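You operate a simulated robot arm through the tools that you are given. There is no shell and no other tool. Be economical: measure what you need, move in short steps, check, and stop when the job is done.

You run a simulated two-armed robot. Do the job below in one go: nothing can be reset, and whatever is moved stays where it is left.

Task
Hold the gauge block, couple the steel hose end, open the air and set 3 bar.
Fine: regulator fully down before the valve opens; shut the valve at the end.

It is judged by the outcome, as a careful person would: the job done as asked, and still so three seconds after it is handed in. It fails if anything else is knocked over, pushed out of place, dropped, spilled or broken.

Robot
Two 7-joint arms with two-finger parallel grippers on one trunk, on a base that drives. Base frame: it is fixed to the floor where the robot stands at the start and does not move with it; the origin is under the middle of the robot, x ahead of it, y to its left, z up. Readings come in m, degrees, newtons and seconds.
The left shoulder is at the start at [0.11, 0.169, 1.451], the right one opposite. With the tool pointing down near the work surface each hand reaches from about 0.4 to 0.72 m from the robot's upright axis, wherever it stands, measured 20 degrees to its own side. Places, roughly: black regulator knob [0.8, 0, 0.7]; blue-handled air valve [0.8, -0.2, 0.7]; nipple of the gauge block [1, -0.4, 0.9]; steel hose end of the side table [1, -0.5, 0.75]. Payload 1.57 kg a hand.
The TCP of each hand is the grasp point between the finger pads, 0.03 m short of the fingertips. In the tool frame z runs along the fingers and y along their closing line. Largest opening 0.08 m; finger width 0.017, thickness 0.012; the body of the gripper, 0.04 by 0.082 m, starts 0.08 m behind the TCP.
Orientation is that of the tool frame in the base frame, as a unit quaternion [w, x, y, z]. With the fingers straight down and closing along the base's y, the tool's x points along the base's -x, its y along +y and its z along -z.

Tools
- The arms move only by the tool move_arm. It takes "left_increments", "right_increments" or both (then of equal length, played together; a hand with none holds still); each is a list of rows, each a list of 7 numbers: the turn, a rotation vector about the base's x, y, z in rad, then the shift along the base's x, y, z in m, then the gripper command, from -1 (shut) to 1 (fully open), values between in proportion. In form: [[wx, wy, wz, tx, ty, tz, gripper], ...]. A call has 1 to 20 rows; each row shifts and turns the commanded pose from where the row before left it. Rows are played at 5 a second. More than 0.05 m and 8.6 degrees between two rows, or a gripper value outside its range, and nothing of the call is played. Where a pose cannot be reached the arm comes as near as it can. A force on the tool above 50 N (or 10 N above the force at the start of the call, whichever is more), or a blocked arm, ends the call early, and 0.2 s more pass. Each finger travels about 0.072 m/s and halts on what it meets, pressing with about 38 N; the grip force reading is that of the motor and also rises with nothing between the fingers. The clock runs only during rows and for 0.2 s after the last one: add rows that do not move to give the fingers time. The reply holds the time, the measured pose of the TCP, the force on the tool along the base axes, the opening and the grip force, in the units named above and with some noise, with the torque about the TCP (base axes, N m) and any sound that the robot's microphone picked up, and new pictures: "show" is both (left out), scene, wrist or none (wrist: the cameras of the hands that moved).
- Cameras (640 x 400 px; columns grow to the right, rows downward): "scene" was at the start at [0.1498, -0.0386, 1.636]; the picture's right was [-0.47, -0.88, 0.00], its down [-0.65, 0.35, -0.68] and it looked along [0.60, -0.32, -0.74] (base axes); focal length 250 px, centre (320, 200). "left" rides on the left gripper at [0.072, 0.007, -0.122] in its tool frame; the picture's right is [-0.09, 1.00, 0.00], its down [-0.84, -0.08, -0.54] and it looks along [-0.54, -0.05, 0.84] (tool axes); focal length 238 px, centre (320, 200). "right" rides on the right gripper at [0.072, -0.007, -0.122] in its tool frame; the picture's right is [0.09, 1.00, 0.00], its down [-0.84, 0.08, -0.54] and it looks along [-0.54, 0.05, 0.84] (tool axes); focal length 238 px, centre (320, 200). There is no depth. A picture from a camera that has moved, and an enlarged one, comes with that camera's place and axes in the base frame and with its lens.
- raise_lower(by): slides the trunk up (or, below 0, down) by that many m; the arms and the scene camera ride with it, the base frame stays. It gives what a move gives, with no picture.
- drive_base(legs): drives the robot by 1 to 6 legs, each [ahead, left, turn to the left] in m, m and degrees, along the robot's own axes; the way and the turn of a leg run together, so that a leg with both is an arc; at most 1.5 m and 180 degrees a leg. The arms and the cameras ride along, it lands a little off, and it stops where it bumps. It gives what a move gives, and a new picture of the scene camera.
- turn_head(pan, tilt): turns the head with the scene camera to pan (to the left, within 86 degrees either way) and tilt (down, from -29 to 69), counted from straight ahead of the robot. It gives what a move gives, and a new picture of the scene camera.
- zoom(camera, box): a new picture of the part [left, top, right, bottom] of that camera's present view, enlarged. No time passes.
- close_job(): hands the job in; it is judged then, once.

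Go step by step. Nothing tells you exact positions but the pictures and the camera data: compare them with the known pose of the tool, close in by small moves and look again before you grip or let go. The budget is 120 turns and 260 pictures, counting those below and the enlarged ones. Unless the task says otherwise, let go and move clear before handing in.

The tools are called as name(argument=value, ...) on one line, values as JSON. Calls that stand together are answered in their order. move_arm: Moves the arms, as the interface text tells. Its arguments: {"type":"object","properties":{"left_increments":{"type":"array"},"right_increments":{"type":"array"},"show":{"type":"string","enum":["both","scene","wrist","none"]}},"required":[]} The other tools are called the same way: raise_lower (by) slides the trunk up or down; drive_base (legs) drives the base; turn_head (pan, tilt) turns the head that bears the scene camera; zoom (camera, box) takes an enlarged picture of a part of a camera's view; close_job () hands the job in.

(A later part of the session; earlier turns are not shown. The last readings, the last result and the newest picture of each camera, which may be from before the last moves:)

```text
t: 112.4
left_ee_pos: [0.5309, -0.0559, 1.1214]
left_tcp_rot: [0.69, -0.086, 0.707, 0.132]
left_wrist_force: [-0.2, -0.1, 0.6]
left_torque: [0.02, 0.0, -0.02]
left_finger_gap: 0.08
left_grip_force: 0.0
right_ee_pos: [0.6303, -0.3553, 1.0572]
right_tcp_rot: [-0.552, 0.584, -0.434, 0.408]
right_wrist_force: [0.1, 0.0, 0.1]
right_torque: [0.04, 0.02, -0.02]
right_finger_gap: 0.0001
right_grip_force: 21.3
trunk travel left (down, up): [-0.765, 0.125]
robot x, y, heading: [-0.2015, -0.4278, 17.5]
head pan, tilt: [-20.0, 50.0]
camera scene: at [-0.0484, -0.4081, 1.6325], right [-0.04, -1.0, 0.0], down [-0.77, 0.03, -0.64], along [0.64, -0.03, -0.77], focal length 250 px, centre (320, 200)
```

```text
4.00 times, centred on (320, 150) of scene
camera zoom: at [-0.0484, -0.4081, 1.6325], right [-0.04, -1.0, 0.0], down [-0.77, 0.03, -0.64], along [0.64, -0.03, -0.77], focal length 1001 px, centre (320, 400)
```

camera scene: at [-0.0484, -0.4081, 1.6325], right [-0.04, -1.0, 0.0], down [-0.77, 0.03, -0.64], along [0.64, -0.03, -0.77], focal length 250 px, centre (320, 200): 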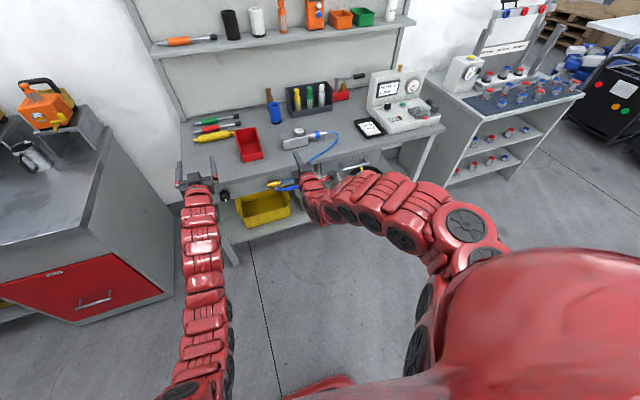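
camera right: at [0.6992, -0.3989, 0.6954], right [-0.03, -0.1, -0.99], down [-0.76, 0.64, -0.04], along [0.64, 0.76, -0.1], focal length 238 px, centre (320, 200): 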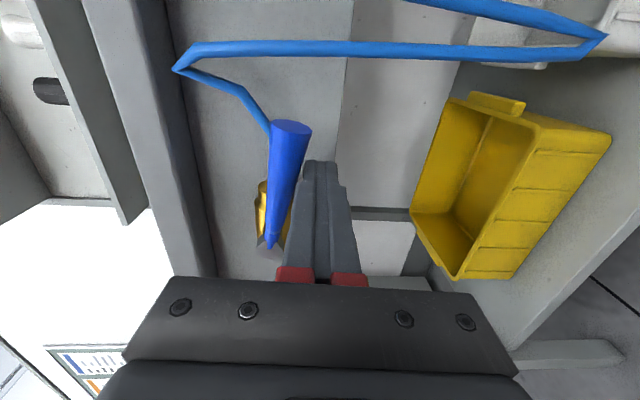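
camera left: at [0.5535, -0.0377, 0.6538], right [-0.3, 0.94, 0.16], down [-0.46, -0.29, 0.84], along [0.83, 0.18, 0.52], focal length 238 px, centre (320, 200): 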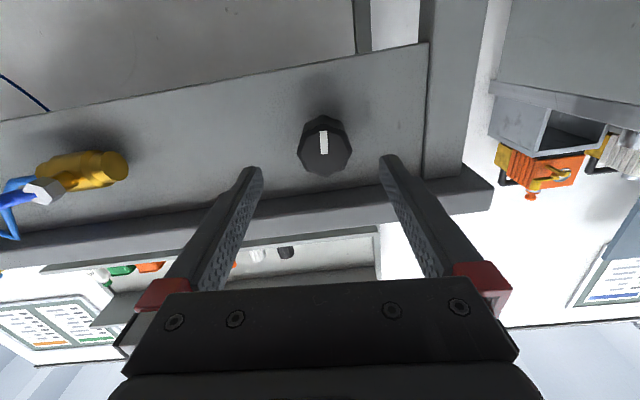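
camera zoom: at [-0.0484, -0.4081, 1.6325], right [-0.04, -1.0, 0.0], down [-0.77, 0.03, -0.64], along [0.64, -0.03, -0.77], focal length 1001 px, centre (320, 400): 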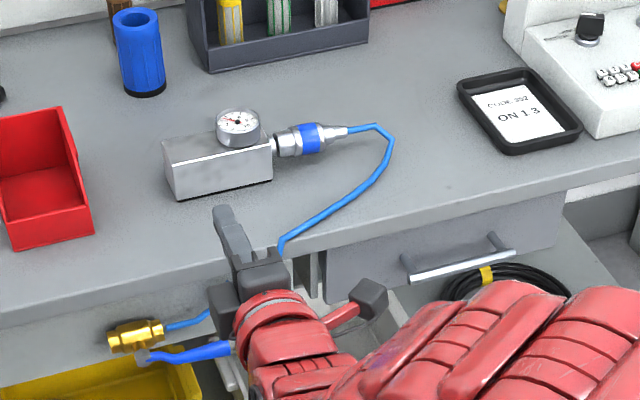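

From above, the tick geometry gives 3.1–3.15 bar. I'll go back and trim it down slightly.

raise_lower(by=-0.4)

turn_head(pan=0, tilt=45)

drive_base(legs=[[0.145, 0, 0]])

zoom(camera="left", box=[0, 0, 640, 400])

```text
t: 116.3
left_ee_pos: [0.5319, -0.0561, 0.7217]
left_tcp_rot: [0.689, -0.086, 0.707, 0.133]
left_wrist_force: [0.0, -0.2, 0.3]
left_torque: [-0.01, -0.01, -0.01]
left_finger_gap: 0.0802
left_grip_force: 0.1
right_ee_pos: [0.6281, -0.355, 0.6561]
right_tcp_rot: [-0.551, 0.584, -0.434, 0.409]
right_wrist_force: [0.1, 0.2, 0.0]
right_torque: [0.01, 0.01, 0.02]
right_finger_gap: 0.0
right_grip_force: 20.7
trunk travel left (down, up): [-0.365, 0.525]
robot x, y, heading: [-0.2014, -0.4295, 17.7]
head pan, tilt: [-20.0, 50.0]
```

```text
t: 117.1
left_ee_pos: [0.5309, -0.0564, 0.7221]
left_tcp_rot: [0.689, -0.087, 0.707, 0.133]
left_wrist_force: [-0.5, -1.0, -0.4]
left_torque: [-0.02, -0.01, 0.03]
left_finger_gap: 0.0799
left_grip_force: 0.0
right_ee_pos: [0.6288, -0.3541, 0.658]
right_tcp_rot: [-0.551, 0.584, -0.434, 0.408]
right_wrist_force: [0.0, -0.2, 0.3]
right_torque: [0.02, -0.04, -0.03]
right_finger_gap: 0.0
right_grip_force: 21.7
trunk travel left (down, up): [-0.365, 0.525]
robot x, y, heading: [-0.2004, -0.4284, 17.4]
head pan, tilt: [0.0, 45.0]
camera scene: at [-0.048, -0.3804, 1.2394], right [0.3, -0.95, 0.0], down [-0.67, -0.22, -0.71], along [0.67, 0.21, -0.71], focal length 250 px, centre (320, 200)
```

scene: 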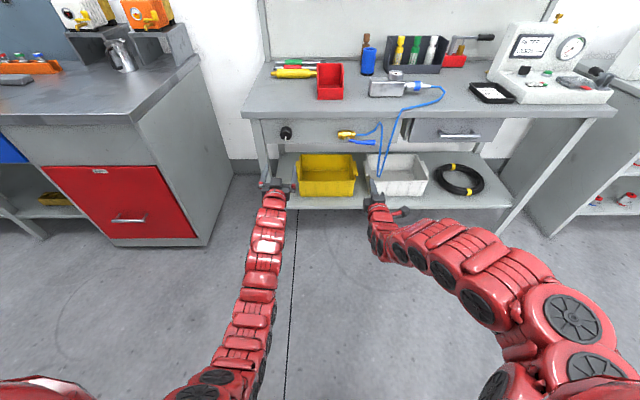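

```text
t: 118.5
left_ee_pos: [0.671, -0.0133, 0.7214]
left_tcp_rot: [0.689, -0.087, 0.707, 0.133]
left_wrist_force: [0.5, 0.3, -1.0]
left_torque: [0.0, -0.04, 0.01]
left_finger_gap: 0.08
left_grip_force: 0.0
right_ee_pos: [0.7666, -0.3117, 0.6563]
right_tcp_rot: [-0.552, 0.584, -0.433, 0.409]
right_wrist_force: [0.3, -0.6, -1.0]
right_torque: [0.0, 0.0, -0.01]
right_finger_gap: 0.0
right_grip_force: 21.2
trunk travel left (down, up): [-0.365, 0.525]
robot x, y, heading: [-0.0654, -0.3882, 17.7]
head pan, tilt: [0.0, 45.0]
camera scene: at [0.0904, -0.3361, 1.2392], right [0.3, -0.95, 0.0], down [-0.67, -0.22, -0.71], along [0.67, 0.22, -0.71], focal length 250 px, centre (320, 200)
```

scene: 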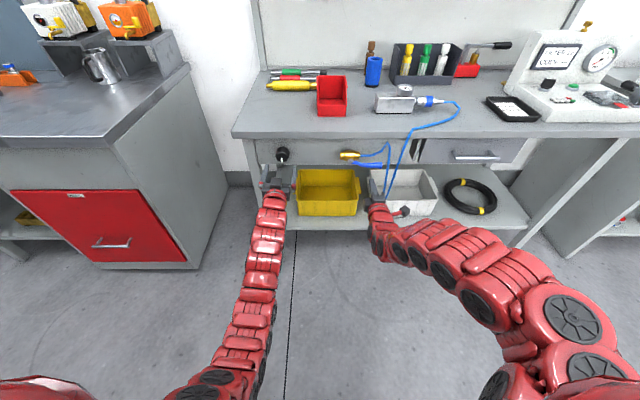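

```text
1.00 times, centred on (320, 200) of left (not enlarged: the box is as wide or as high as the picture)
camera zoom: at [0.5482, -0.0385, 0.6531], right [-0.3, 0.94, 0.16], down [-0.46, -0.29, 0.84], along [0.83, 0.18, 0.52], focal length 238 px, centre (320, 200)
```

zoom: 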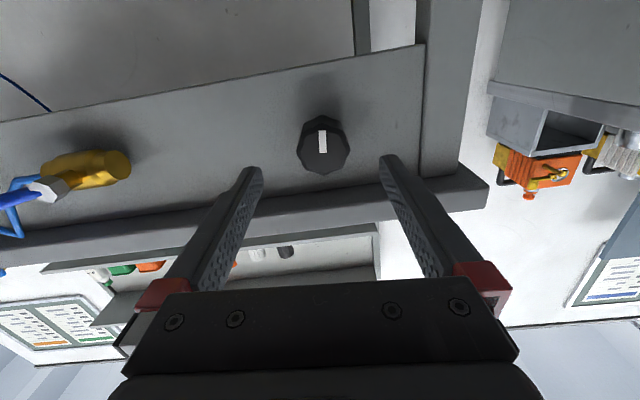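

In position again. I'll advance onto the knob, grip, turn back about 5°, and read the dial before letting go.

move_arm(left_increments=[[0, 0, 0, 0.02, 0.0072, 0, 1], [0, 0, 0, 0.02, 0.0072, 0, 1], [0, 0, 0, 0.015, 0.0055, 0.0005, 1], [0, 0, 0, 0.0095, 0.0035, 0, 1], [0, 0, 0, 0, 0, 0, 0.3], [0, 0, 0, 0, 0, 0, 0], [0, 0, 0, 0, 0, 0, -0.3], [0, 0, 0, 0, 0, 0, -0.3]], show="wrist")

zoom(camera="scene", box=[393, 80, 417, 95])

```text
t: 120.2
left_ee_pos: [0.734, 0.0098, 0.7211]
left_tcp_rot: [0.689, -0.087, 0.707, 0.133]
left_wrist_force: [0.4, -2.1, -1.3]
left_torque: [0.04, -0.11, 0.66]
left_finger_gap: 0.0453
left_grip_force: 45.1
right_ee_pos: [0.7665, -0.3121, 0.6556]
right_tcp_rot: [-0.551, 0.584, -0.433, 0.409]
right_wrist_force: [-0.1, -0.1, -0.7]
right_torque: [0.03, 0.0, 0.01]
right_finger_gap: 0.0001
right_grip_force: 21.4
trunk travel left (down, up): [-0.365, 0.525]
robot x, y, heading: [-0.0649, -0.386, 18.0]
head pan, tilt: [0.0, 45.0]
camera left: at [0.6124, -0.0155, 0.6538], right [-0.3, 0.94, 0.16], down [-0.46, -0.29, 0.84], along [0.83, 0.18, 0.52], focal length 238 px, centre (320, 200)
```

left: 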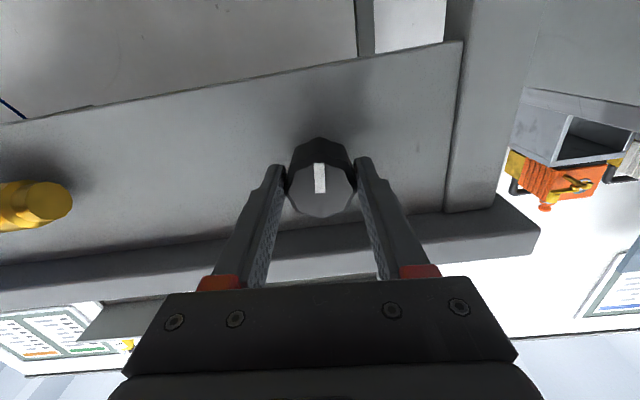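

```text
16.00 times, centred on (405, 88) of scene
camera zoom: at [0.0895, -0.3365, 1.2393], right [0.3, -0.95, 0.0], down [-0.67, -0.22, -0.71], along [0.67, 0.22, -0.71], focal length 4002 px, centre (-1040, 2000)
```

zoom: 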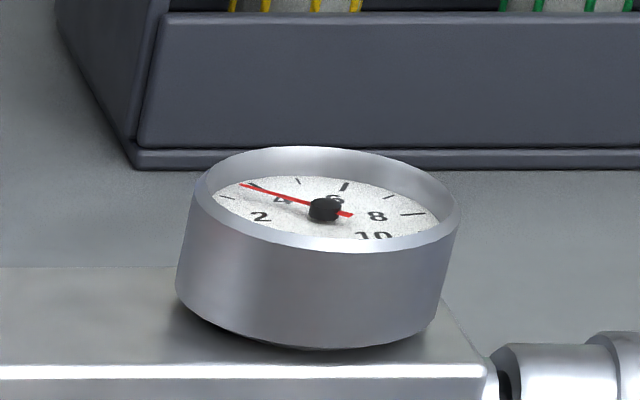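

It still reads about 3.15. Turning back 5°.

move_arm(left_increments=[[-0.083, -0.0264, 0, 0, 0, 0, -0.3], [0, 0, 0, 0, 0, 0, -0.3], [0, 0, 0, 0, 0, 0, -0.3], [0, 0, 0, 0, 0, 0, -0.3]], show="none")

zoom(camera="scene", box=[393, 80, 417, 95])

```text
t: 121.2
left_ee_pos: [0.7331, 0.0107, 0.7218]
left_tcp_rot: [0.694, -0.118, 0.702, 0.102]
left_wrist_force: [3.6, -4.7, 0.9]
left_torque: [0.0, 0.04, 0.64]
left_finger_gap: 0.0455
left_grip_force: 45.2
right_ee_pos: [0.767, -0.3112, 0.6558]
right_tcp_rot: [-0.552, 0.584, -0.434, 0.408]
right_wrist_force: [-0.4, -0.3, 1.2]
right_torque: [-0.01, 0.02, -0.01]
right_finger_gap: 0.0
right_grip_force: 21.1
trunk travel left (down, up): [-0.365, 0.525]
robot x, y, heading: [-0.0634, -0.3843, 17.8]
head pan, tilt: [0.0, 45.0]
```

```text
16.00 times, centred on (405, 88) of scene
camera zoom: at [0.0897, -0.337, 1.2394], right [0.3, -0.95, 0.0], down [-0.67, -0.22, -0.71], along [0.67, 0.22, -0.71], focal length 4002 px, centre (-1040, 2000)
```

zoom: 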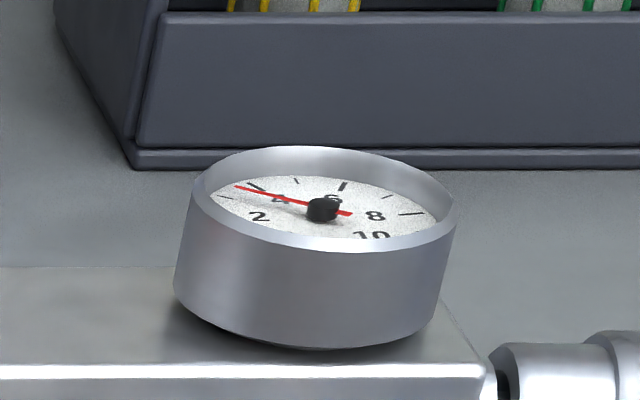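

That reads 3.0 bar. I'll release the knob straight and check again.

move_arm(left_increments=[[0, 0, 0, 0, 0, 0, 0.3], [0, 0, 0, 0, 0, 0, 1], [0, 0, 0, 0, 0, 0, 1], [0, 0, 0, -0.0095, -0.003, 0, 1], [0, 0, 0, -0.0143, -0.0045, 0, 1], [0, 0, 0, -0.019, -0.006, 0, 1], [0, 0, 0, -0.019, -0.006, 0, 1]], show="none")

zoom(camera="scene", box=[393, 80, 417, 95])

zoom(camera="scene", box=[300, 130, 400, 193])

zoom(camera="right", box=[0, 0, 640, 400])

```text
t: 122.8
left_ee_pos: [0.6717, -0.0083, 0.7211]
left_tcp_rot: [0.695, -0.118, 0.702, 0.102]
left_wrist_force: [0.1, 0.9, -0.2]
left_torque: [0.02, -0.02, 0.01]
left_finger_gap: 0.0801
left_grip_force: 0.1
right_ee_pos: [0.7657, -0.311, 0.6561]
right_tcp_rot: [-0.552, 0.584, -0.434, 0.409]
right_wrist_force: [0.2, 0.0, -0.3]
right_torque: [-0.02, 0.01, 0.01]
right_finger_gap: 0.0
right_grip_force: 21.3
trunk travel left (down, up): [-0.365, 0.525]
robot x, y, heading: [-0.0653, -0.3849, 17.7]
head pan, tilt: [0.0, 45.0]
```

```text
16.00 times, centred on (405, 88) of scene
camera zoom: at [0.0891, -0.3364, 1.2394], right [0.3, -0.95, 0.0], down [-0.67, -0.22, -0.71], along [0.67, 0.22, -0.71], focal length 4002 px, centre (-1040, 2000)
```

zoom: 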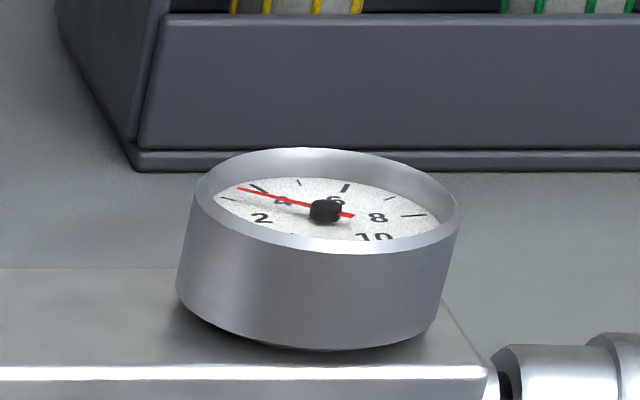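

```text
6.35 times, centred on (350, 162) of scene
camera zoom: at [0.0891, -0.3364, 1.2394], right [0.3, -0.95, 0.0], down [-0.67, -0.22, -0.71], along [0.67, 0.22, -0.71], focal length 1588 px, centre (130, 444)
```

zoom: 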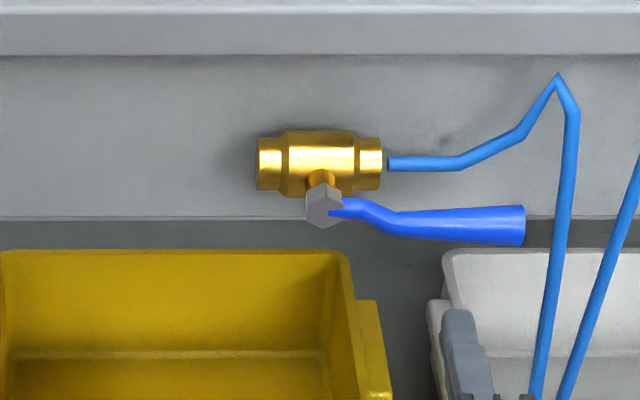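

```text
1.00 times, centred on (320, 200) of right (not enlarged: the box is as wide or as high as the picture)
camera zoom: at [0.6719, -0.4148, 0.6708], right [-0.03, -0.1, -0.99], down [-0.77, 0.64, -0.04], along [0.64, 0.76, -0.1], focal length 238 px, centre (320, 200)
```

zoom: 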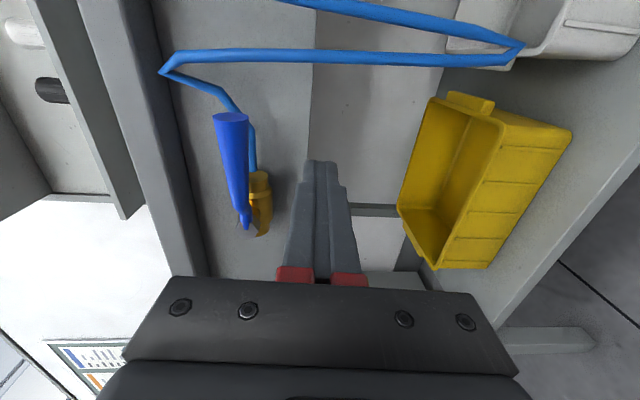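

The gauge reads 3.0 bar with the hand off. To shut the valve I'll back off, raise the right hand with open fingers to handle height, and straddle the handle.

drive_base(legs=[[-0.1, 0, 0]])

move_arm(right_increments=[[0, 0, 0, 0, 0, 0.015, 0], [0, 0, 0, 0, 0, 0.015, 1], [0, 0, 0, 0, 0, 0.015, 1], [0, 0, 0, 0, 0, 0.015, 1], [0, 0, 0, 0, 0, 0, 1]], show="wrist")

```text
t: 124.0
left_ee_pos: [0.5755, -0.0385, 0.7226]
left_tcp_rot: [0.695, -0.117, 0.702, 0.103]
left_wrist_force: [-0.3, 0.1, 0.5]
left_torque: [-0.01, 0.04, 0.02]
left_finger_gap: 0.08
left_grip_force: 0.1
right_ee_pos: [0.6705, -0.3402, 0.657]
right_tcp_rot: [-0.552, 0.584, -0.433, 0.408]
right_wrist_force: [0.5, 1.1, -0.3]
right_torque: [-0.03, 0.02, 0.0]
right_finger_gap: 0.0
right_grip_force: 21.2
trunk travel left (down, up): [-0.365, 0.525]
robot x, y, heading: [-0.1592, -0.4172, 17.9]
head pan, tilt: [0.0, 45.0]
camera scene: at [-0.0068, -0.3671, 1.2396], right [0.31, -0.95, 0.0], down [-0.67, -0.22, -0.71], along [0.67, 0.22, -0.71], focal length 250 px, centre (320, 200)
```

scene: 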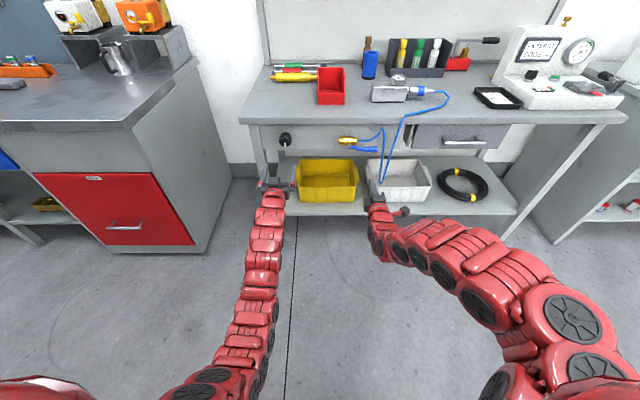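

```text
t: 125.2
left_ee_pos: [0.5774, -0.0376, 0.7212]
left_tcp_rot: [0.695, -0.117, 0.702, 0.102]
left_wrist_force: [-0.2, 0.4, -0.3]
left_torque: [0.02, 0.02, 0.02]
left_finger_gap: 0.0801
left_grip_force: 0.0
right_ee_pos: [0.6954, -0.335, 0.7027]
right_tcp_rot: [-0.552, 0.584, -0.433, 0.408]
right_wrist_force: [0.3, 0.0, -0.4]
right_torque: [0.02, 0.0, -0.01]
right_finger_gap: 0.08
right_grip_force: 0.1
right hand out of reach, approached as far as the arm can: row 1, 2, 3, 4
trunk travel left (down, up): [-0.365, 0.525]
robot x, y, heading: [-0.1582, -0.4134, 17.6]
head pan, tilt: [0.0, 45.0]
camera right: at [0.601, -0.4385, 0.7177], right [-0.03, -0.1, -0.99], down [-0.77, 0.64, -0.04], along [0.64, 0.76, -0.1], focal length 238 px, centre (320, 200)
```

right: 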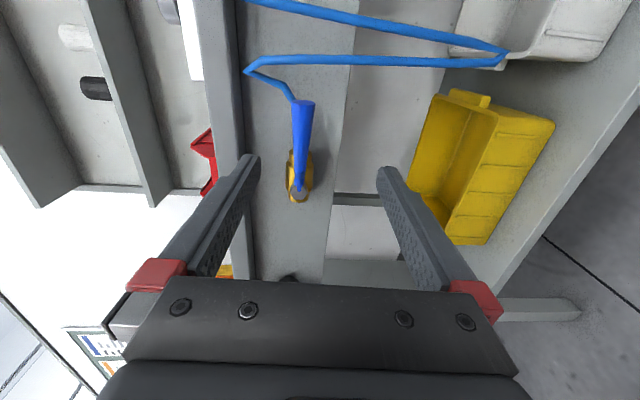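

The handle lies between the open jaws. I'll extend forward 10 cm so the fingers straddle it, then check.

move_arm(right_increments=[[0, 0, 0, 0.0238, 0.0076, 0.003, 1], [0, 0, 0, 0.0238, 0.0076, 0.003, 1], [0, 0, 0, 0.0238, 0.0076, 0.002, 1], [0, 0, 0, 0.0238, 0.0076, 0, 1], [0, 0, 0, 0, 0, 0, 1]], show="wrist")

zoom(camera="scene", box=[300, 115, 400, 178])

```text
t: 126.4
left_ee_pos: [0.5772, -0.0382, 0.7214]
left_tcp_rot: [0.694, -0.118, 0.703, 0.102]
left_wrist_force: [-0.4, -0.2, -0.3]
left_torque: [-0.02, -0.02, 0.03]
left_finger_gap: 0.0801
left_grip_force: 0.0
right_ee_pos: [0.7887, -0.3049, 0.7109]
right_tcp_rot: [-0.551, 0.585, -0.431, 0.41]
right_wrist_force: [-0.1, -0.1, 0.4]
right_torque: [-0.01, 0.0, -0.01]
right_finger_gap: 0.0799
right_grip_force: 0.0
trunk travel left (down, up): [-0.365, 0.525]
robot x, y, heading: [-0.1612, -0.4155, 17.9]
head pan, tilt: [0.0, 45.0]
camera right: at [0.6944, -0.4091, 0.7261], right [-0.03, -0.11, -0.99], down [-0.77, 0.64, -0.05], along [0.64, 0.76, -0.1], focal length 238 px, centre (320, 200)
```

right: 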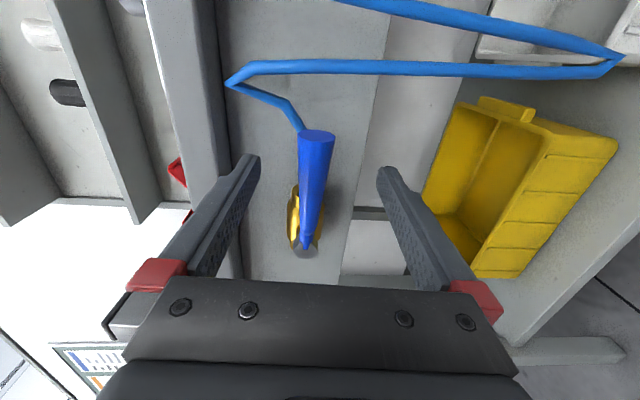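

```text
6.35 times, centred on (350, 146) of scene
camera zoom: at [-0.0056, -0.3668, 1.2394], right [0.31, -0.95, 0.0], down [-0.67, -0.22, -0.71], along [0.67, 0.22, -0.71], focal length 1588 px, centre (130, 540)
```

zoom: 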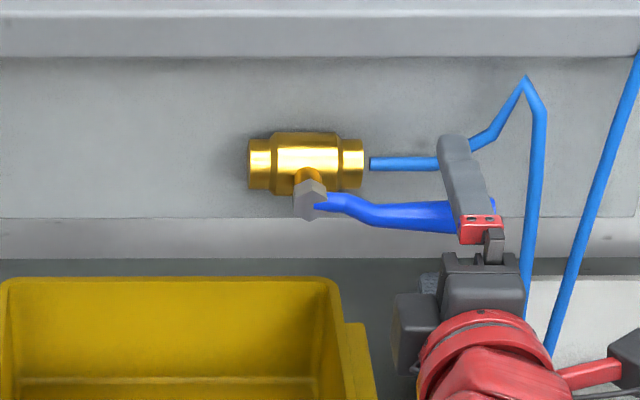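

The fingers straddle the handle. I'll narrow them to 4 cm and use the upper finger to sweep the handle down and back.

move_arm(right_increments=[[0, 0, 0, 0, 0, 0, 0], [0, 0, 0, 0, 0, 0, 0], [0, 0, 0, 0, 0, 0, 0], [0, 0, 0, 0, 0, -0.0134, 0], [0, 0, 0, 0, 0, -0.0134, 0], [0, 0, 0, -0.0012, 0.0038, -0.0195, 0], [0, 0, 0, -0.0028, 0.0087, -0.0177, 0], [0, 0, 0, 0, 0, 0, 0]], show="wrist")

zoom(camera="scene", box=[300, 115, 400, 178])

```text
t: 128.2
left_ee_pos: [0.5757, -0.0382, 0.7216]
left_tcp_rot: [0.695, -0.118, 0.702, 0.102]
left_wrist_force: [-0.9, 0.1, -0.2]
left_torque: [-0.02, 0.0, 0.01]
left_finger_gap: 0.0801
left_grip_force: 0.1
right_ee_pos: [0.7629, -0.2996, 0.6725]
right_tcp_rot: [-0.552, 0.585, -0.433, 0.408]
right_wrist_force: [0.0, -0.9, -0.2]
right_torque: [0.02, -0.02, -0.01]
right_finger_gap: 0.04
right_grip_force: 0.0
right hand out of reach, approached as far as the arm can: row 4, 5, 6, 7
trunk travel left (down, up): [-0.365, 0.525]
robot x, y, heading: [-0.1607, -0.4138, 18.0]
head pan, tilt: [0.0, 45.0]
camera right: at [0.6687, -0.4039, 0.6863], right [-0.03, -0.1, -0.99], down [-0.77, 0.64, -0.04], along [0.64, 0.76, -0.1], focal length 238 px, centre (320, 200)
```

right: 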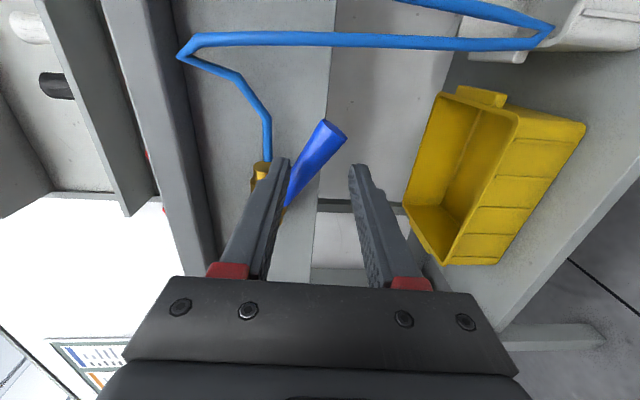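

```text
6.35 times, centred on (350, 146) of scene
camera zoom: at [-0.0057, -0.3667, 1.2394], right [0.31, -0.95, 0.0], down [-0.67, -0.22, -0.71], along [0.67, 0.22, -0.71], focal length 1588 px, centre (130, 540)
```

zoom: 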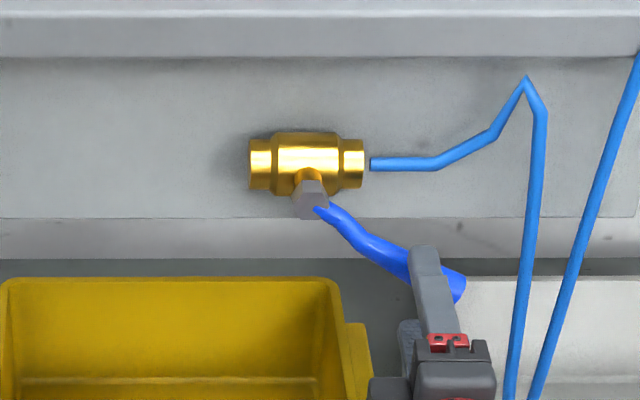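

The handle is on its way down, but the right arm is at its far limit. I'll drive 3.5 cm ahead to regain reach.

drive_base(legs=[[0.035, 0, 0]])

zoom(camera="right", box=[0, 0, 640, 400])

```text
t: 129.1
left_ee_pos: [0.6109, -0.0272, 0.7212]
left_tcp_rot: [0.694, -0.117, 0.703, 0.101]
left_wrist_force: [-0.3, -0.3, -1.1]
left_torque: [-0.02, 0.01, 0.02]
left_finger_gap: 0.0798
left_grip_force: 0.0
right_ee_pos: [0.7969, -0.2895, 0.6708]
right_tcp_rot: [-0.552, 0.585, -0.433, 0.408]
right_wrist_force: [-0.3, 0.8, 0.1]
right_torque: [0.03, -0.02, 0.02]
right_finger_gap: 0.0403
right_grip_force: 0.0
trunk travel left (down, up): [-0.365, 0.525]
robot x, y, heading: [-0.1198, -0.4021, 17.6]
head pan, tilt: [0.0, 45.0]
camera scene: at [0.0287, -0.3557, 1.2392], right [0.31, -0.95, 0.0], down [-0.67, -0.22, -0.71], along [0.67, 0.22, -0.71], focal length 250 px, centre (320, 200)
```

scene: 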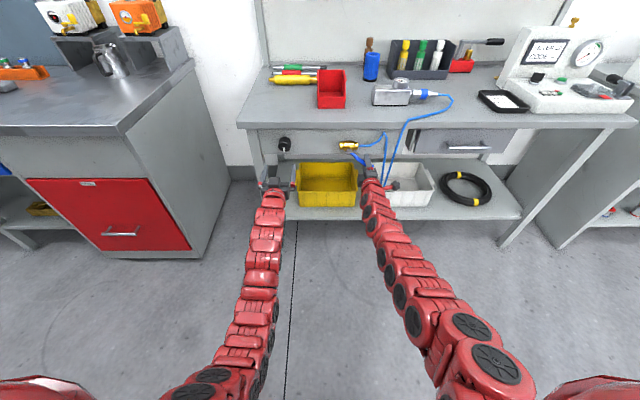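

```text
1.00 times, centred on (320, 200) of right (not enlarged: the box is as wide or as high as the picture)
camera zoom: at [0.7028, -0.3931, 0.6857], right [-0.03, -0.1, -0.99], down [-0.77, 0.64, -0.04], along [0.64, 0.76, -0.1], focal length 238 px, centre (320, 200)
```

zoom: 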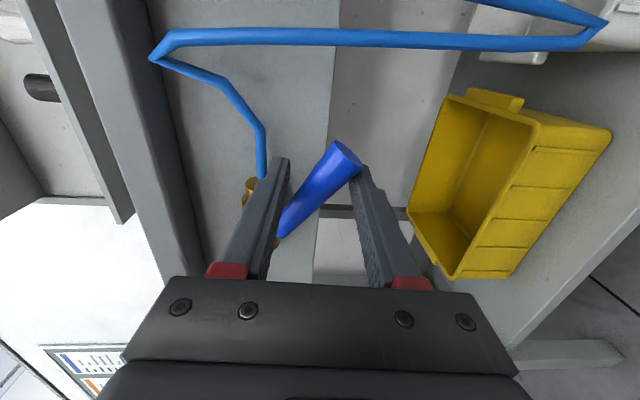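

Reach is restored. Continuing the sweep of the handle down to vertical.

move_arm(right_increments=[[0, 0, 0, 0, 0, -0.012, 0], [0, 0, 0, 0, 0.0005, -0.012, 0], [0, 0, 0, -0.004, 0.0127, -0.0149, 0], [0, 0, 0, -0.0051, 0.0159, -0.0108, 0], [0, 0, 0, -0.0057, 0.018, -0.0062, 0], [0, 0, 0, 0, 0, 0, 0]], show="wrist")

zoom(camera="scene", box=[300, 115, 400, 178])

```text
t: 130.1
left_ee_pos: [0.6116, -0.0329, 0.7222]
left_tcp_rot: [0.696, -0.116, 0.702, 0.1]
left_wrist_force: [0.7, 0.4, -0.5]
left_torque: [-0.05, 0.02, 0.0]
left_finger_gap: 0.0802
left_grip_force: 0.1
right_ee_pos: [0.7952, -0.2834, 0.663]
right_tcp_rot: [-0.554, 0.567, -0.441, 0.42]
right_wrist_force: [-2.4, -10.7, 17.8]
right_torque: [1.44, 0.66, -0.42]
right_finger_gap: 0.0444
right_grip_force: 45.1
right hand out of reach, approached as far as the arm can: row 1, 2, 4
trunk travel left (down, up): [-0.365, 0.525]
robot x, y, heading: [-0.1241, -0.4059, 17.3]
head pan, tilt: [0.0, 45.0]
stopped in row 5 (right hand): the force on the tool passed its limit at 59 N (the readings are from after the stop); the commanded pose is now the measured one
camera right: at [0.6969, -0.3833, 0.6731], right [-0.01, -0.09, -1.0], down [-0.74, 0.67, -0.05], along [0.67, 0.74, -0.07], focal length 238 px, centre (320, 200)
```

right: 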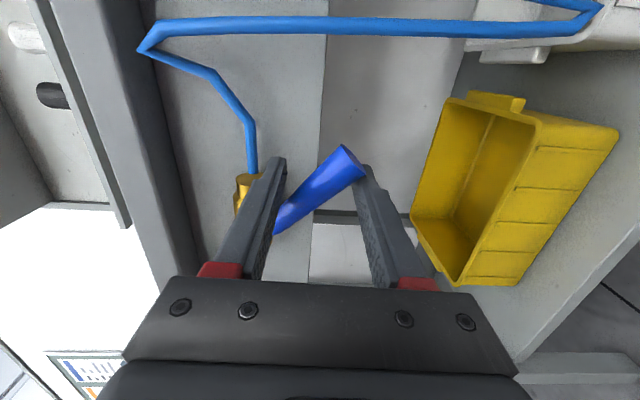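

```text
6.35 times, centred on (350, 146) of scene
camera zoom: at [0.0249, -0.3582, 1.24], right [0.3, -0.95, 0.0], down [-0.67, -0.21, -0.71], along [0.68, 0.21, -0.71], focal length 1588 px, centre (130, 540)
```

zoom: 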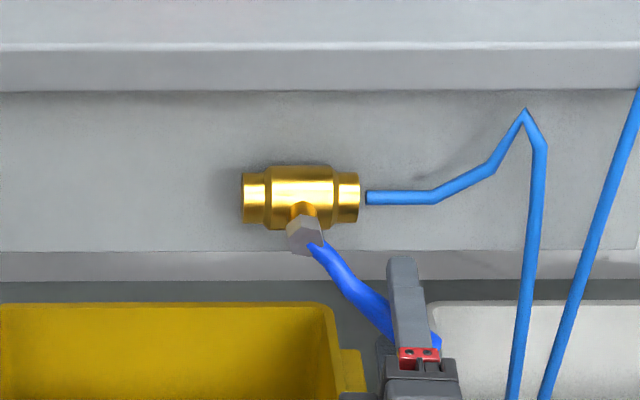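

The handle wedged diagonally between the two fingers. I'll open them, back the base out, and use closed fingers instead.

move_arm(right_increments=[[0, 0, 0, 0, 0, 0, 0.6], [0, 0, 0, 0, 0, 0, 1], [0, 0, 0, 0, 0, 0, 1]], show="wrist")

drive_base(legs=[[-0.09, 0, 0]])

```text
t: 130.9
left_ee_pos: [0.611, -0.0319, 0.7213]
left_tcp_rot: [0.695, -0.117, 0.703, 0.101]
left_wrist_force: [0.3, 0.0, 0.6]
left_torque: [-0.02, -0.02, -0.01]
left_finger_gap: 0.0801
left_grip_force: 0.0
right_ee_pos: [0.7946, -0.2774, 0.6552]
right_tcp_rot: [-0.551, 0.573, -0.441, 0.417]
right_wrist_force: [-0.3, -0.5, -0.3]
right_torque: [0.04, 0.02, 0.0]
right_finger_gap: 0.08
right_grip_force: 0.0
trunk travel left (down, up): [-0.365, 0.525]
robot x, y, heading: [-0.125, -0.4067, 17.5]
head pan, tilt: [0.0, 45.0]
camera right: at [0.697, -0.3787, 0.6676], right [-0.02, -0.09, -1.0], down [-0.75, 0.66, -0.05], along [0.66, 0.74, -0.08], focal length 238 px, centre (320, 200)
```

right: 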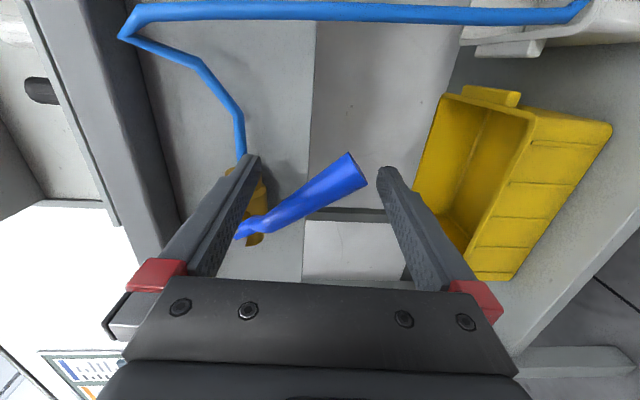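

```text
t: 132.0
left_ee_pos: [0.5268, -0.0581, 0.7219]
left_tcp_rot: [0.695, -0.115, 0.702, 0.1]
left_wrist_force: [0.5, -0.4, 1.0]
left_torque: [-0.03, 0.02, 0.0]
left_finger_gap: 0.0798
left_grip_force: 0.0
right_ee_pos: [0.7083, -0.3041, 0.6572]
right_tcp_rot: [-0.552, 0.573, -0.44, 0.416]
right_wrist_force: [0.4, -0.1, -0.3]
right_torque: [0.0, 0.03, -0.04]
right_finger_gap: 0.0802
right_grip_force: 0.1
trunk travel left (down, up): [-0.365, 0.525]
robot x, y, heading: [-0.2102, -0.4321, 17.6]
head pan, tilt: [0.0, 45.0]
camera scene: at [-0.0581, -0.3847, 1.2396], right [0.3, -0.95, 0.0], down [-0.67, -0.21, -0.71], along [0.67, 0.21, -0.71], focal length 250 px, centre (320, 200)
```

scene: 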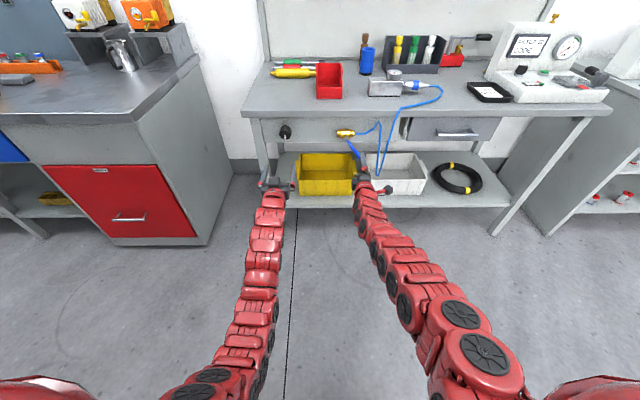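

The hand is clear with the handle about halfway down. I'll close the fingers, draw the arm in, and move to the right side of the handle.

move_arm(right_increments=[[0, 0, 0, -0.0122, -0.0165, 0.003, 0], [0, 0, 0, -0.0122, -0.0165, 0.003, -1], [0, 0, 0, -0.0122, -0.0165, 0.003, -1], [0, 0, 0, 0, 0, 0, -1], [0, 0, 0, 0, 0, 0, -1]], show="wrist")

zoom(camera="scene", box=[290, 110, 410, 185])

```text
t: 133.2
left_ee_pos: [0.5277, -0.059, 0.7209]
left_tcp_rot: [0.695, -0.116, 0.703, 0.101]
left_wrist_force: [0.7, -0.1, 0.0]
left_torque: [0.01, 0.01, -0.03]
left_finger_gap: 0.08
left_grip_force: 0.1
right_ee_pos: [0.6726, -0.3547, 0.6655]
right_tcp_rot: [-0.552, 0.573, -0.44, 0.417]
right_wrist_force: [1.0, -0.6, -0.1]
right_torque: [-0.03, 0.01, -0.04]
right_finger_gap: 0.0
right_grip_force: 21.4
trunk travel left (down, up): [-0.365, 0.525]
robot x, y, heading: [-0.2117, -0.4326, 17.0]
head pan, tilt: [0.0, 45.0]
camera right: at [0.5754, -0.4558, 0.6778], right [-0.02, -0.09, -1.0], down [-0.75, 0.66, -0.05], along [0.66, 0.74, -0.08], focal length 238 px, centre (320, 200)
```

right: 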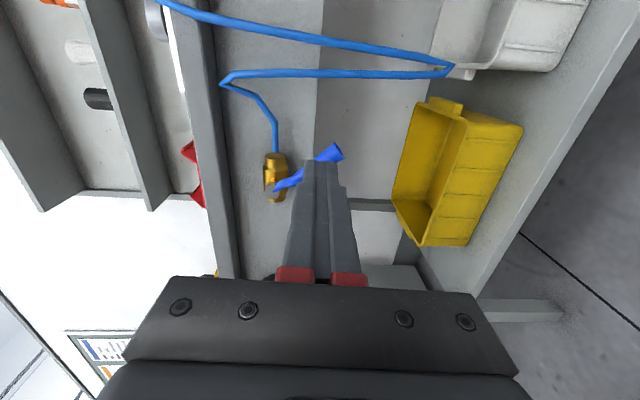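

```text
5.33 times, centred on (350, 148) of scene
camera zoom: at [-0.0569, -0.3843, 1.2394], right [0.3, -0.95, 0.0], down [-0.67, -0.21, -0.71], along [0.67, 0.21, -0.71], focal length 1334 px, centre (160, 480)
```

zoom: 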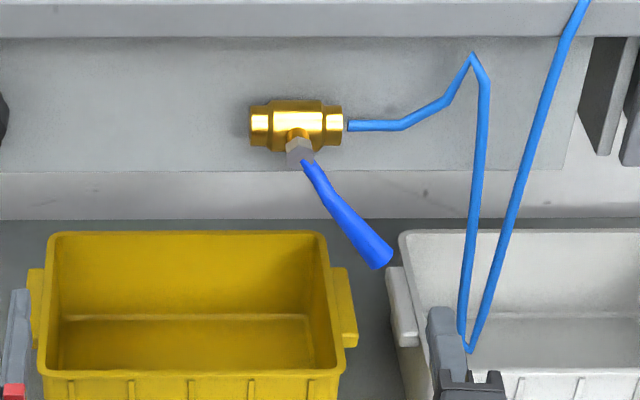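

The handle is about 35° from vertical and the closed fingers are to its right. I'll drive ahead to bring the fingertips level with it.

drive_base(legs=[[0.125, 0, 0]])

zoom(camera="scene", box=[290, 120, 410, 195])

zoom(camera="right", box=[0, 0, 640, 400])

```text
t: 134.5
left_ee_pos: [0.6461, -0.0222, 0.7199]
left_tcp_rot: [0.695, -0.115, 0.703, 0.101]
left_wrist_force: [0.5, -0.5, -0.3]
left_torque: [-0.01, -0.01, 0.02]
left_finger_gap: 0.0801
left_grip_force: 0.0
right_ee_pos: [0.7922, -0.318, 0.6642]
right_tcp_rot: [-0.551, 0.573, -0.441, 0.417]
right_wrist_force: [0.0, -0.9, 0.4]
right_torque: [0.01, 0.0, 0.03]
right_finger_gap: 0.0
right_grip_force: 21.6
trunk travel left (down, up): [-0.365, 0.525]
robot x, y, heading: [-0.0875, -0.3942, 17.6]
head pan, tilt: [0.0, 45.0]
camera scene: at [0.0635, -0.3466, 1.2392], right [0.3, -0.95, 0.0], down [-0.68, -0.21, -0.71], along [0.67, 0.21, -0.71], focal length 250 px, centre (320, 200)
```

scene: 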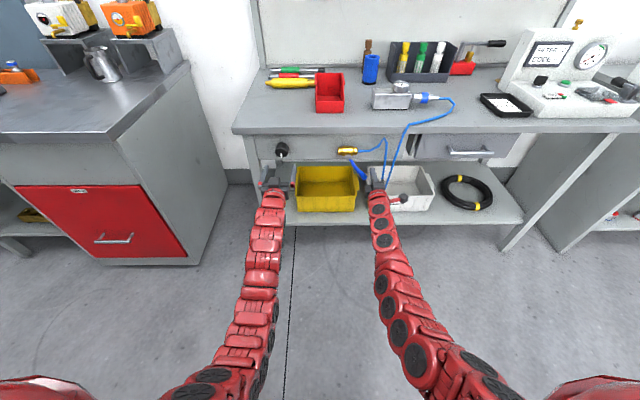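

```text
5.33 times, centred on (350, 158) of scene
camera zoom: at [0.0635, -0.3466, 1.2392], right [0.3, -0.95, 0.0], down [-0.68, -0.21, -0.71], along [0.67, 0.21, -0.71], focal length 1334 px, centre (160, 427)
```

zoom: 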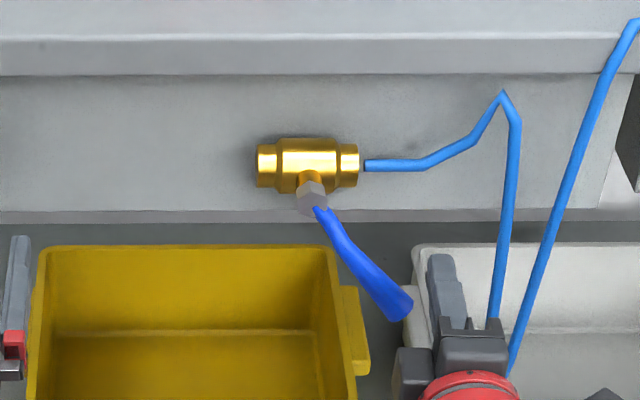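

```text
1.00 times, centred on (320, 200) of right (not enlarged: the box is as wide or as high as the picture)
camera zoom: at [0.6952, -0.419, 0.6769], right [-0.02, -0.09, -1.0], down [-0.75, 0.66, -0.05], along [0.67, 0.74, -0.08], focal length 238 px, centre (320, 200)
```

zoom: 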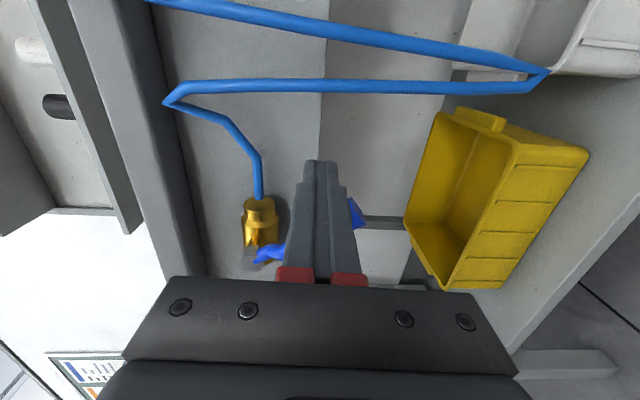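

The fingers are just right of the handle. I'll push it left and down to vertical.

move_arm(right_increments=[[0, 0, 0, -0.0053, 0.0167, -0.001, -1], [0, 0, 0, -0.0053, 0.0167, -0.001, -1], [0, 0, 0, -0.0039, 0.0124, -0.011, -1], [0, 0, 0, -0.0036, 0.0114, -0.006, -1], [0, 0, 0, -0.0039, 0.0124, -0.004, -1], [0, 0, 0, 0, 0, 0, -1]], show="wrist")

zoom(camera="scene", box=[290, 120, 410, 195])

```text
t: 135.9
left_ee_pos: [0.6472, -0.023, 0.7206]
left_tcp_rot: [0.695, -0.115, 0.702, 0.101]
left_wrist_force: [0.0, 0.2, 0.1]
left_torque: [0.0, -0.01, 0.03]
left_finger_gap: 0.08
left_grip_force: 0.0
right_ee_pos: [0.7716, -0.2505, 0.6428]
right_tcp_rot: [-0.551, 0.572, -0.441, 0.418]
right_wrist_force: [2.8, -6.7, 2.8]
right_torque: [0.01, -0.07, -0.18]
right_finger_gap: 0.0
right_grip_force: 21.6
trunk travel left (down, up): [-0.365, 0.525]
robot x, y, heading: [-0.0901, -0.3945, 17.6]
head pan, tilt: [0.0, 45.0]
camera right: at [0.6728, -0.3508, 0.6551], right [-0.02, -0.09, -1.0], down [-0.74, 0.67, -0.05], along [0.67, 0.74, -0.08], focal length 238 px, centre (320, 200)
```

right: 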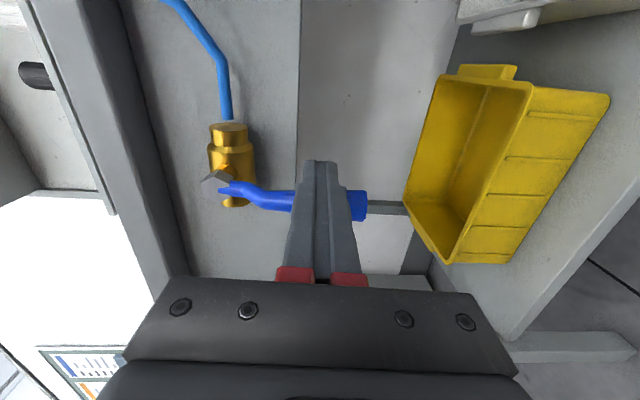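

```text
5.33 times, centred on (350, 158) of scene
camera zoom: at [0.0624, -0.3477, 1.2395], right [0.3, -0.95, 0.0], down [-0.67, -0.21, -0.71], along [0.67, 0.21, -0.71], focal length 1334 px, centre (160, 427)
```

zoom: 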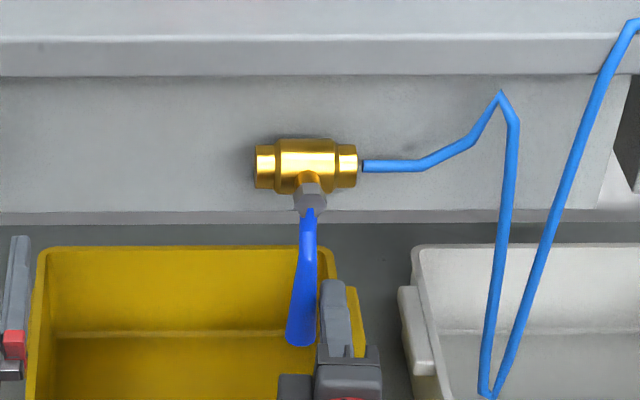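

The handle is vertical again. I'll press a few more mm to confirm it's against its stop.

move_arm(right_increments=[[0, 0, 0, -0.0012, 0.0038, 0, -1], [0, 0, 0, -0.0006, 0.0019, 0, -1], [0, 0, 0, 0, 0, 0, -1]], show="none")

zoom(camera="scene", box=[290, 120, 410, 195])

zoom(camera="scene", box=[389, 77, 413, 92])

```text
t: 136.7
left_ee_pos: [0.6472, -0.0242, 0.7215]
left_tcp_rot: [0.695, -0.114, 0.703, 0.1]
left_wrist_force: [0.6, 0.2, 0.2]
left_torque: [0.04, 0.02, -0.01]
left_finger_gap: 0.0803
left_grip_force: 0.1
right_ee_pos: [0.7715, -0.2496, 0.6425]
right_tcp_rot: [-0.55, 0.57, -0.443, 0.42]
right_wrist_force: [7.8, -27.1, 5.7]
right_torque: [0.04, -0.04, -0.45]
right_finger_gap: 0.0
right_grip_force: 21.7
trunk travel left (down, up): [-0.365, 0.525]
robot x, y, heading: [-0.0916, -0.3933, 17.5]
head pan, tilt: [0.0, 45.0]
```

```text
5.33 times, centred on (350, 158) of scene
camera zoom: at [0.0626, -0.35, 1.2395], right [0.3, -0.95, 0.0], down [-0.67, -0.21, -0.71], along [0.67, 0.21, -0.71], focal length 1334 px, centre (160, 427)
```

zoom: 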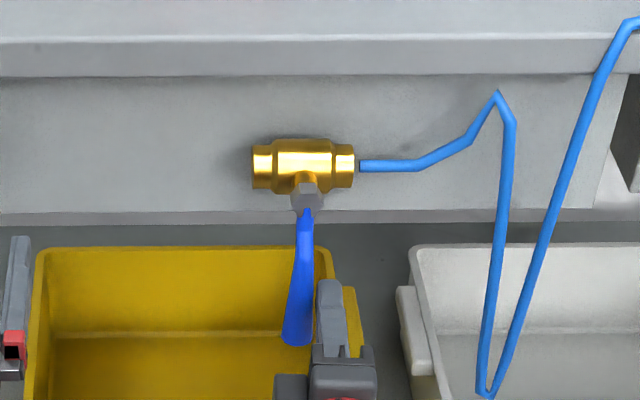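

```text
16.00 times, centred on (401, 84) of scene
camera zoom: at [0.0626, -0.35, 1.2395], right [0.3, -0.95, 0.0], down [-0.67, -0.21, -0.71], along [0.67, 0.21, -0.71], focal length 4002 px, centre (-976, 2048)
```

zoom: 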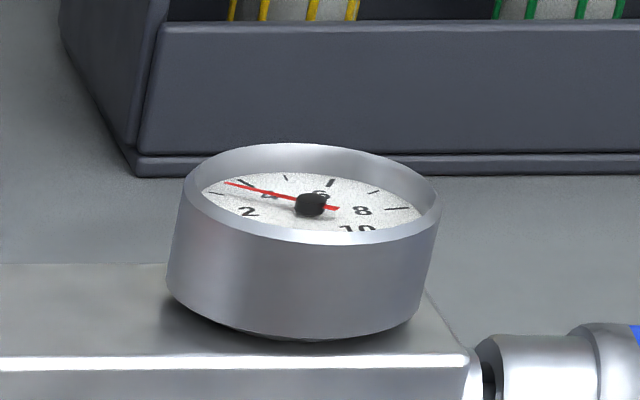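

The handle is against its closed stop and the gauge still shows 3.0 bar. I'll ease the right hand off the handle and back clear.

move_arm(right_increments=[[0, 0, 0, 0.003, -0.0095, 0, -1], [0, 0, 0, 0.006, -0.019, 0, -1], [0, 0, 0, 0, 0, 0, -1]], show="none")

drive_base(legs=[[-0.2, 0, 0]])

raise_lower(by=0.4)

turn_head(pan=-20, tilt=45)

```text
t: 137.5
left_ee_pos: [0.6467, -0.0201, 0.7212]
left_tcp_rot: [0.695, -0.116, 0.703, 0.1]
left_wrist_force: [0.4, -0.1, -0.3]
left_torque: [0.02, -0.01, 0.01]
left_finger_gap: 0.0799
left_grip_force: 0.0
right_ee_pos: [0.7765, -0.2687, 0.6413]
right_tcp_rot: [-0.552, 0.573, -0.441, 0.415]
right_wrist_force: [0.5, 0.5, 0.2]
right_torque: [-0.02, 0.0, 0.0]
right_finger_gap: 0.0001
right_grip_force: 21.0
trunk travel left (down, up): [-0.365, 0.525]
robot x, y, heading: [-0.0893, -0.3944, 17.7]
head pan, tilt: [0.0, 45.0]
```

```text
t: 139.1
left_ee_pos: [0.4512, -0.0821, 0.7221]
left_tcp_rot: [0.695, -0.117, 0.702, 0.101]
left_wrist_force: [0.1, -0.3, -0.6]
left_torque: [0.0, -0.01, -0.02]
left_finger_gap: 0.0801
left_grip_force: 0.0
right_ee_pos: [0.582, -0.3311, 0.6428]
right_tcp_rot: [-0.553, 0.572, -0.44, 0.416]
right_wrist_force: [-0.3, 0.9, -0.3]
right_torque: [0.0, 0.01, -0.04]
right_finger_gap: 0.0
right_grip_force: 21.4
trunk travel left (down, up): [-0.365, 0.525]
robot x, y, heading: [-0.2832, -0.4564, 17.4]
head pan, tilt: [0.0, 45.0]
camera scene: at [-0.1325, -0.4081, 1.2395], right [0.3, -0.95, 0.0], down [-0.67, -0.21, -0.71], along [0.67, 0.21, -0.71], focal length 250 px, centre (320, 200)
```

scene: 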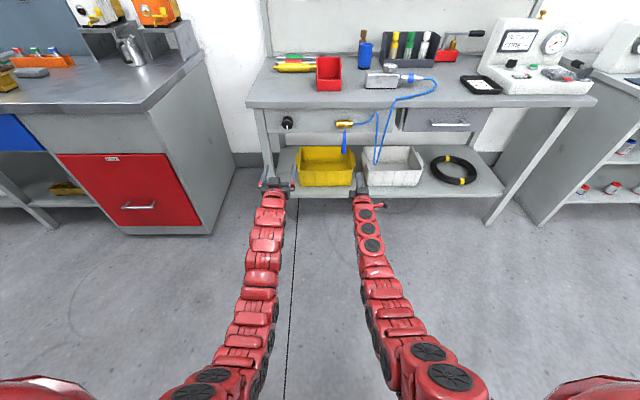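

```text
t: 142.9
left_ee_pos: [0.4516, -0.0813, 1.1216]
left_tcp_rot: [0.694, -0.117, 0.703, 0.101]
left_wrist_force: [0.9, -0.1, 0.4]
left_torque: [0.02, -0.01, -0.03]
left_finger_gap: 0.0799
left_grip_force: 0.1
right_ee_pos: [0.5833, -0.331, 1.0423]
right_tcp_rot: [-0.552, 0.572, -0.44, 0.417]
right_wrist_force: [0.0, 0.5, -0.4]
right_torque: [-0.01, -0.01, -0.02]
right_finger_gap: 0.0001
right_grip_force: 21.0
trunk travel left (down, up): [-0.765, 0.125]
robot x, y, heading: [-0.2872, -0.4573, 17.7]
head pan, tilt: [0.0, 45.0]
```

```text
t: 143.7
left_ee_pos: [0.4509, -0.0811, 1.1211]
left_tcp_rot: [0.695, -0.116, 0.702, 0.101]
left_wrist_force: [-0.2, 0.2, 0.3]
left_torque: [0.02, 0.01, -0.01]
left_finger_gap: 0.0799
left_grip_force: 0.1
right_ee_pos: [0.5826, -0.33, 1.0422]
right_tcp_rot: [-0.552, 0.572, -0.44, 0.417]
right_wrist_force: [0.3, 0.5, -0.4]
right_torque: [0.04, -0.03, 0.0]
right_finger_gap: 0.0001
right_grip_force: 21.1
trunk travel left (down, up): [-0.765, 0.125]
robot x, y, heading: [-0.2863, -0.455, 17.6]
head pan, tilt: [-20.0, 45.0]
camera scene: at [-0.1279, -0.4357, 1.6394], right [-0.04, -1.0, 0.0], down [-0.71, 0.03, -0.71], along [0.71, -0.03, -0.71], focal length 250 px, centre (320, 200)
```

scene: 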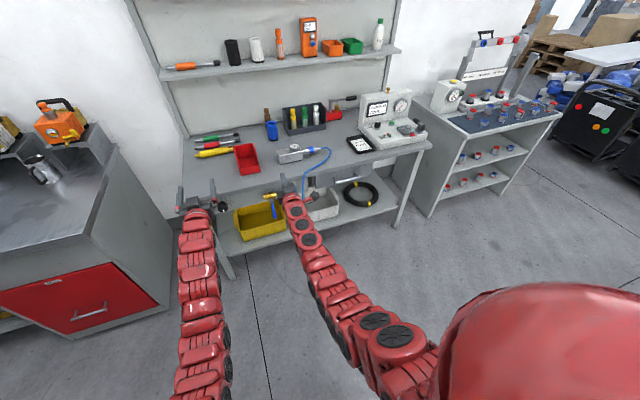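

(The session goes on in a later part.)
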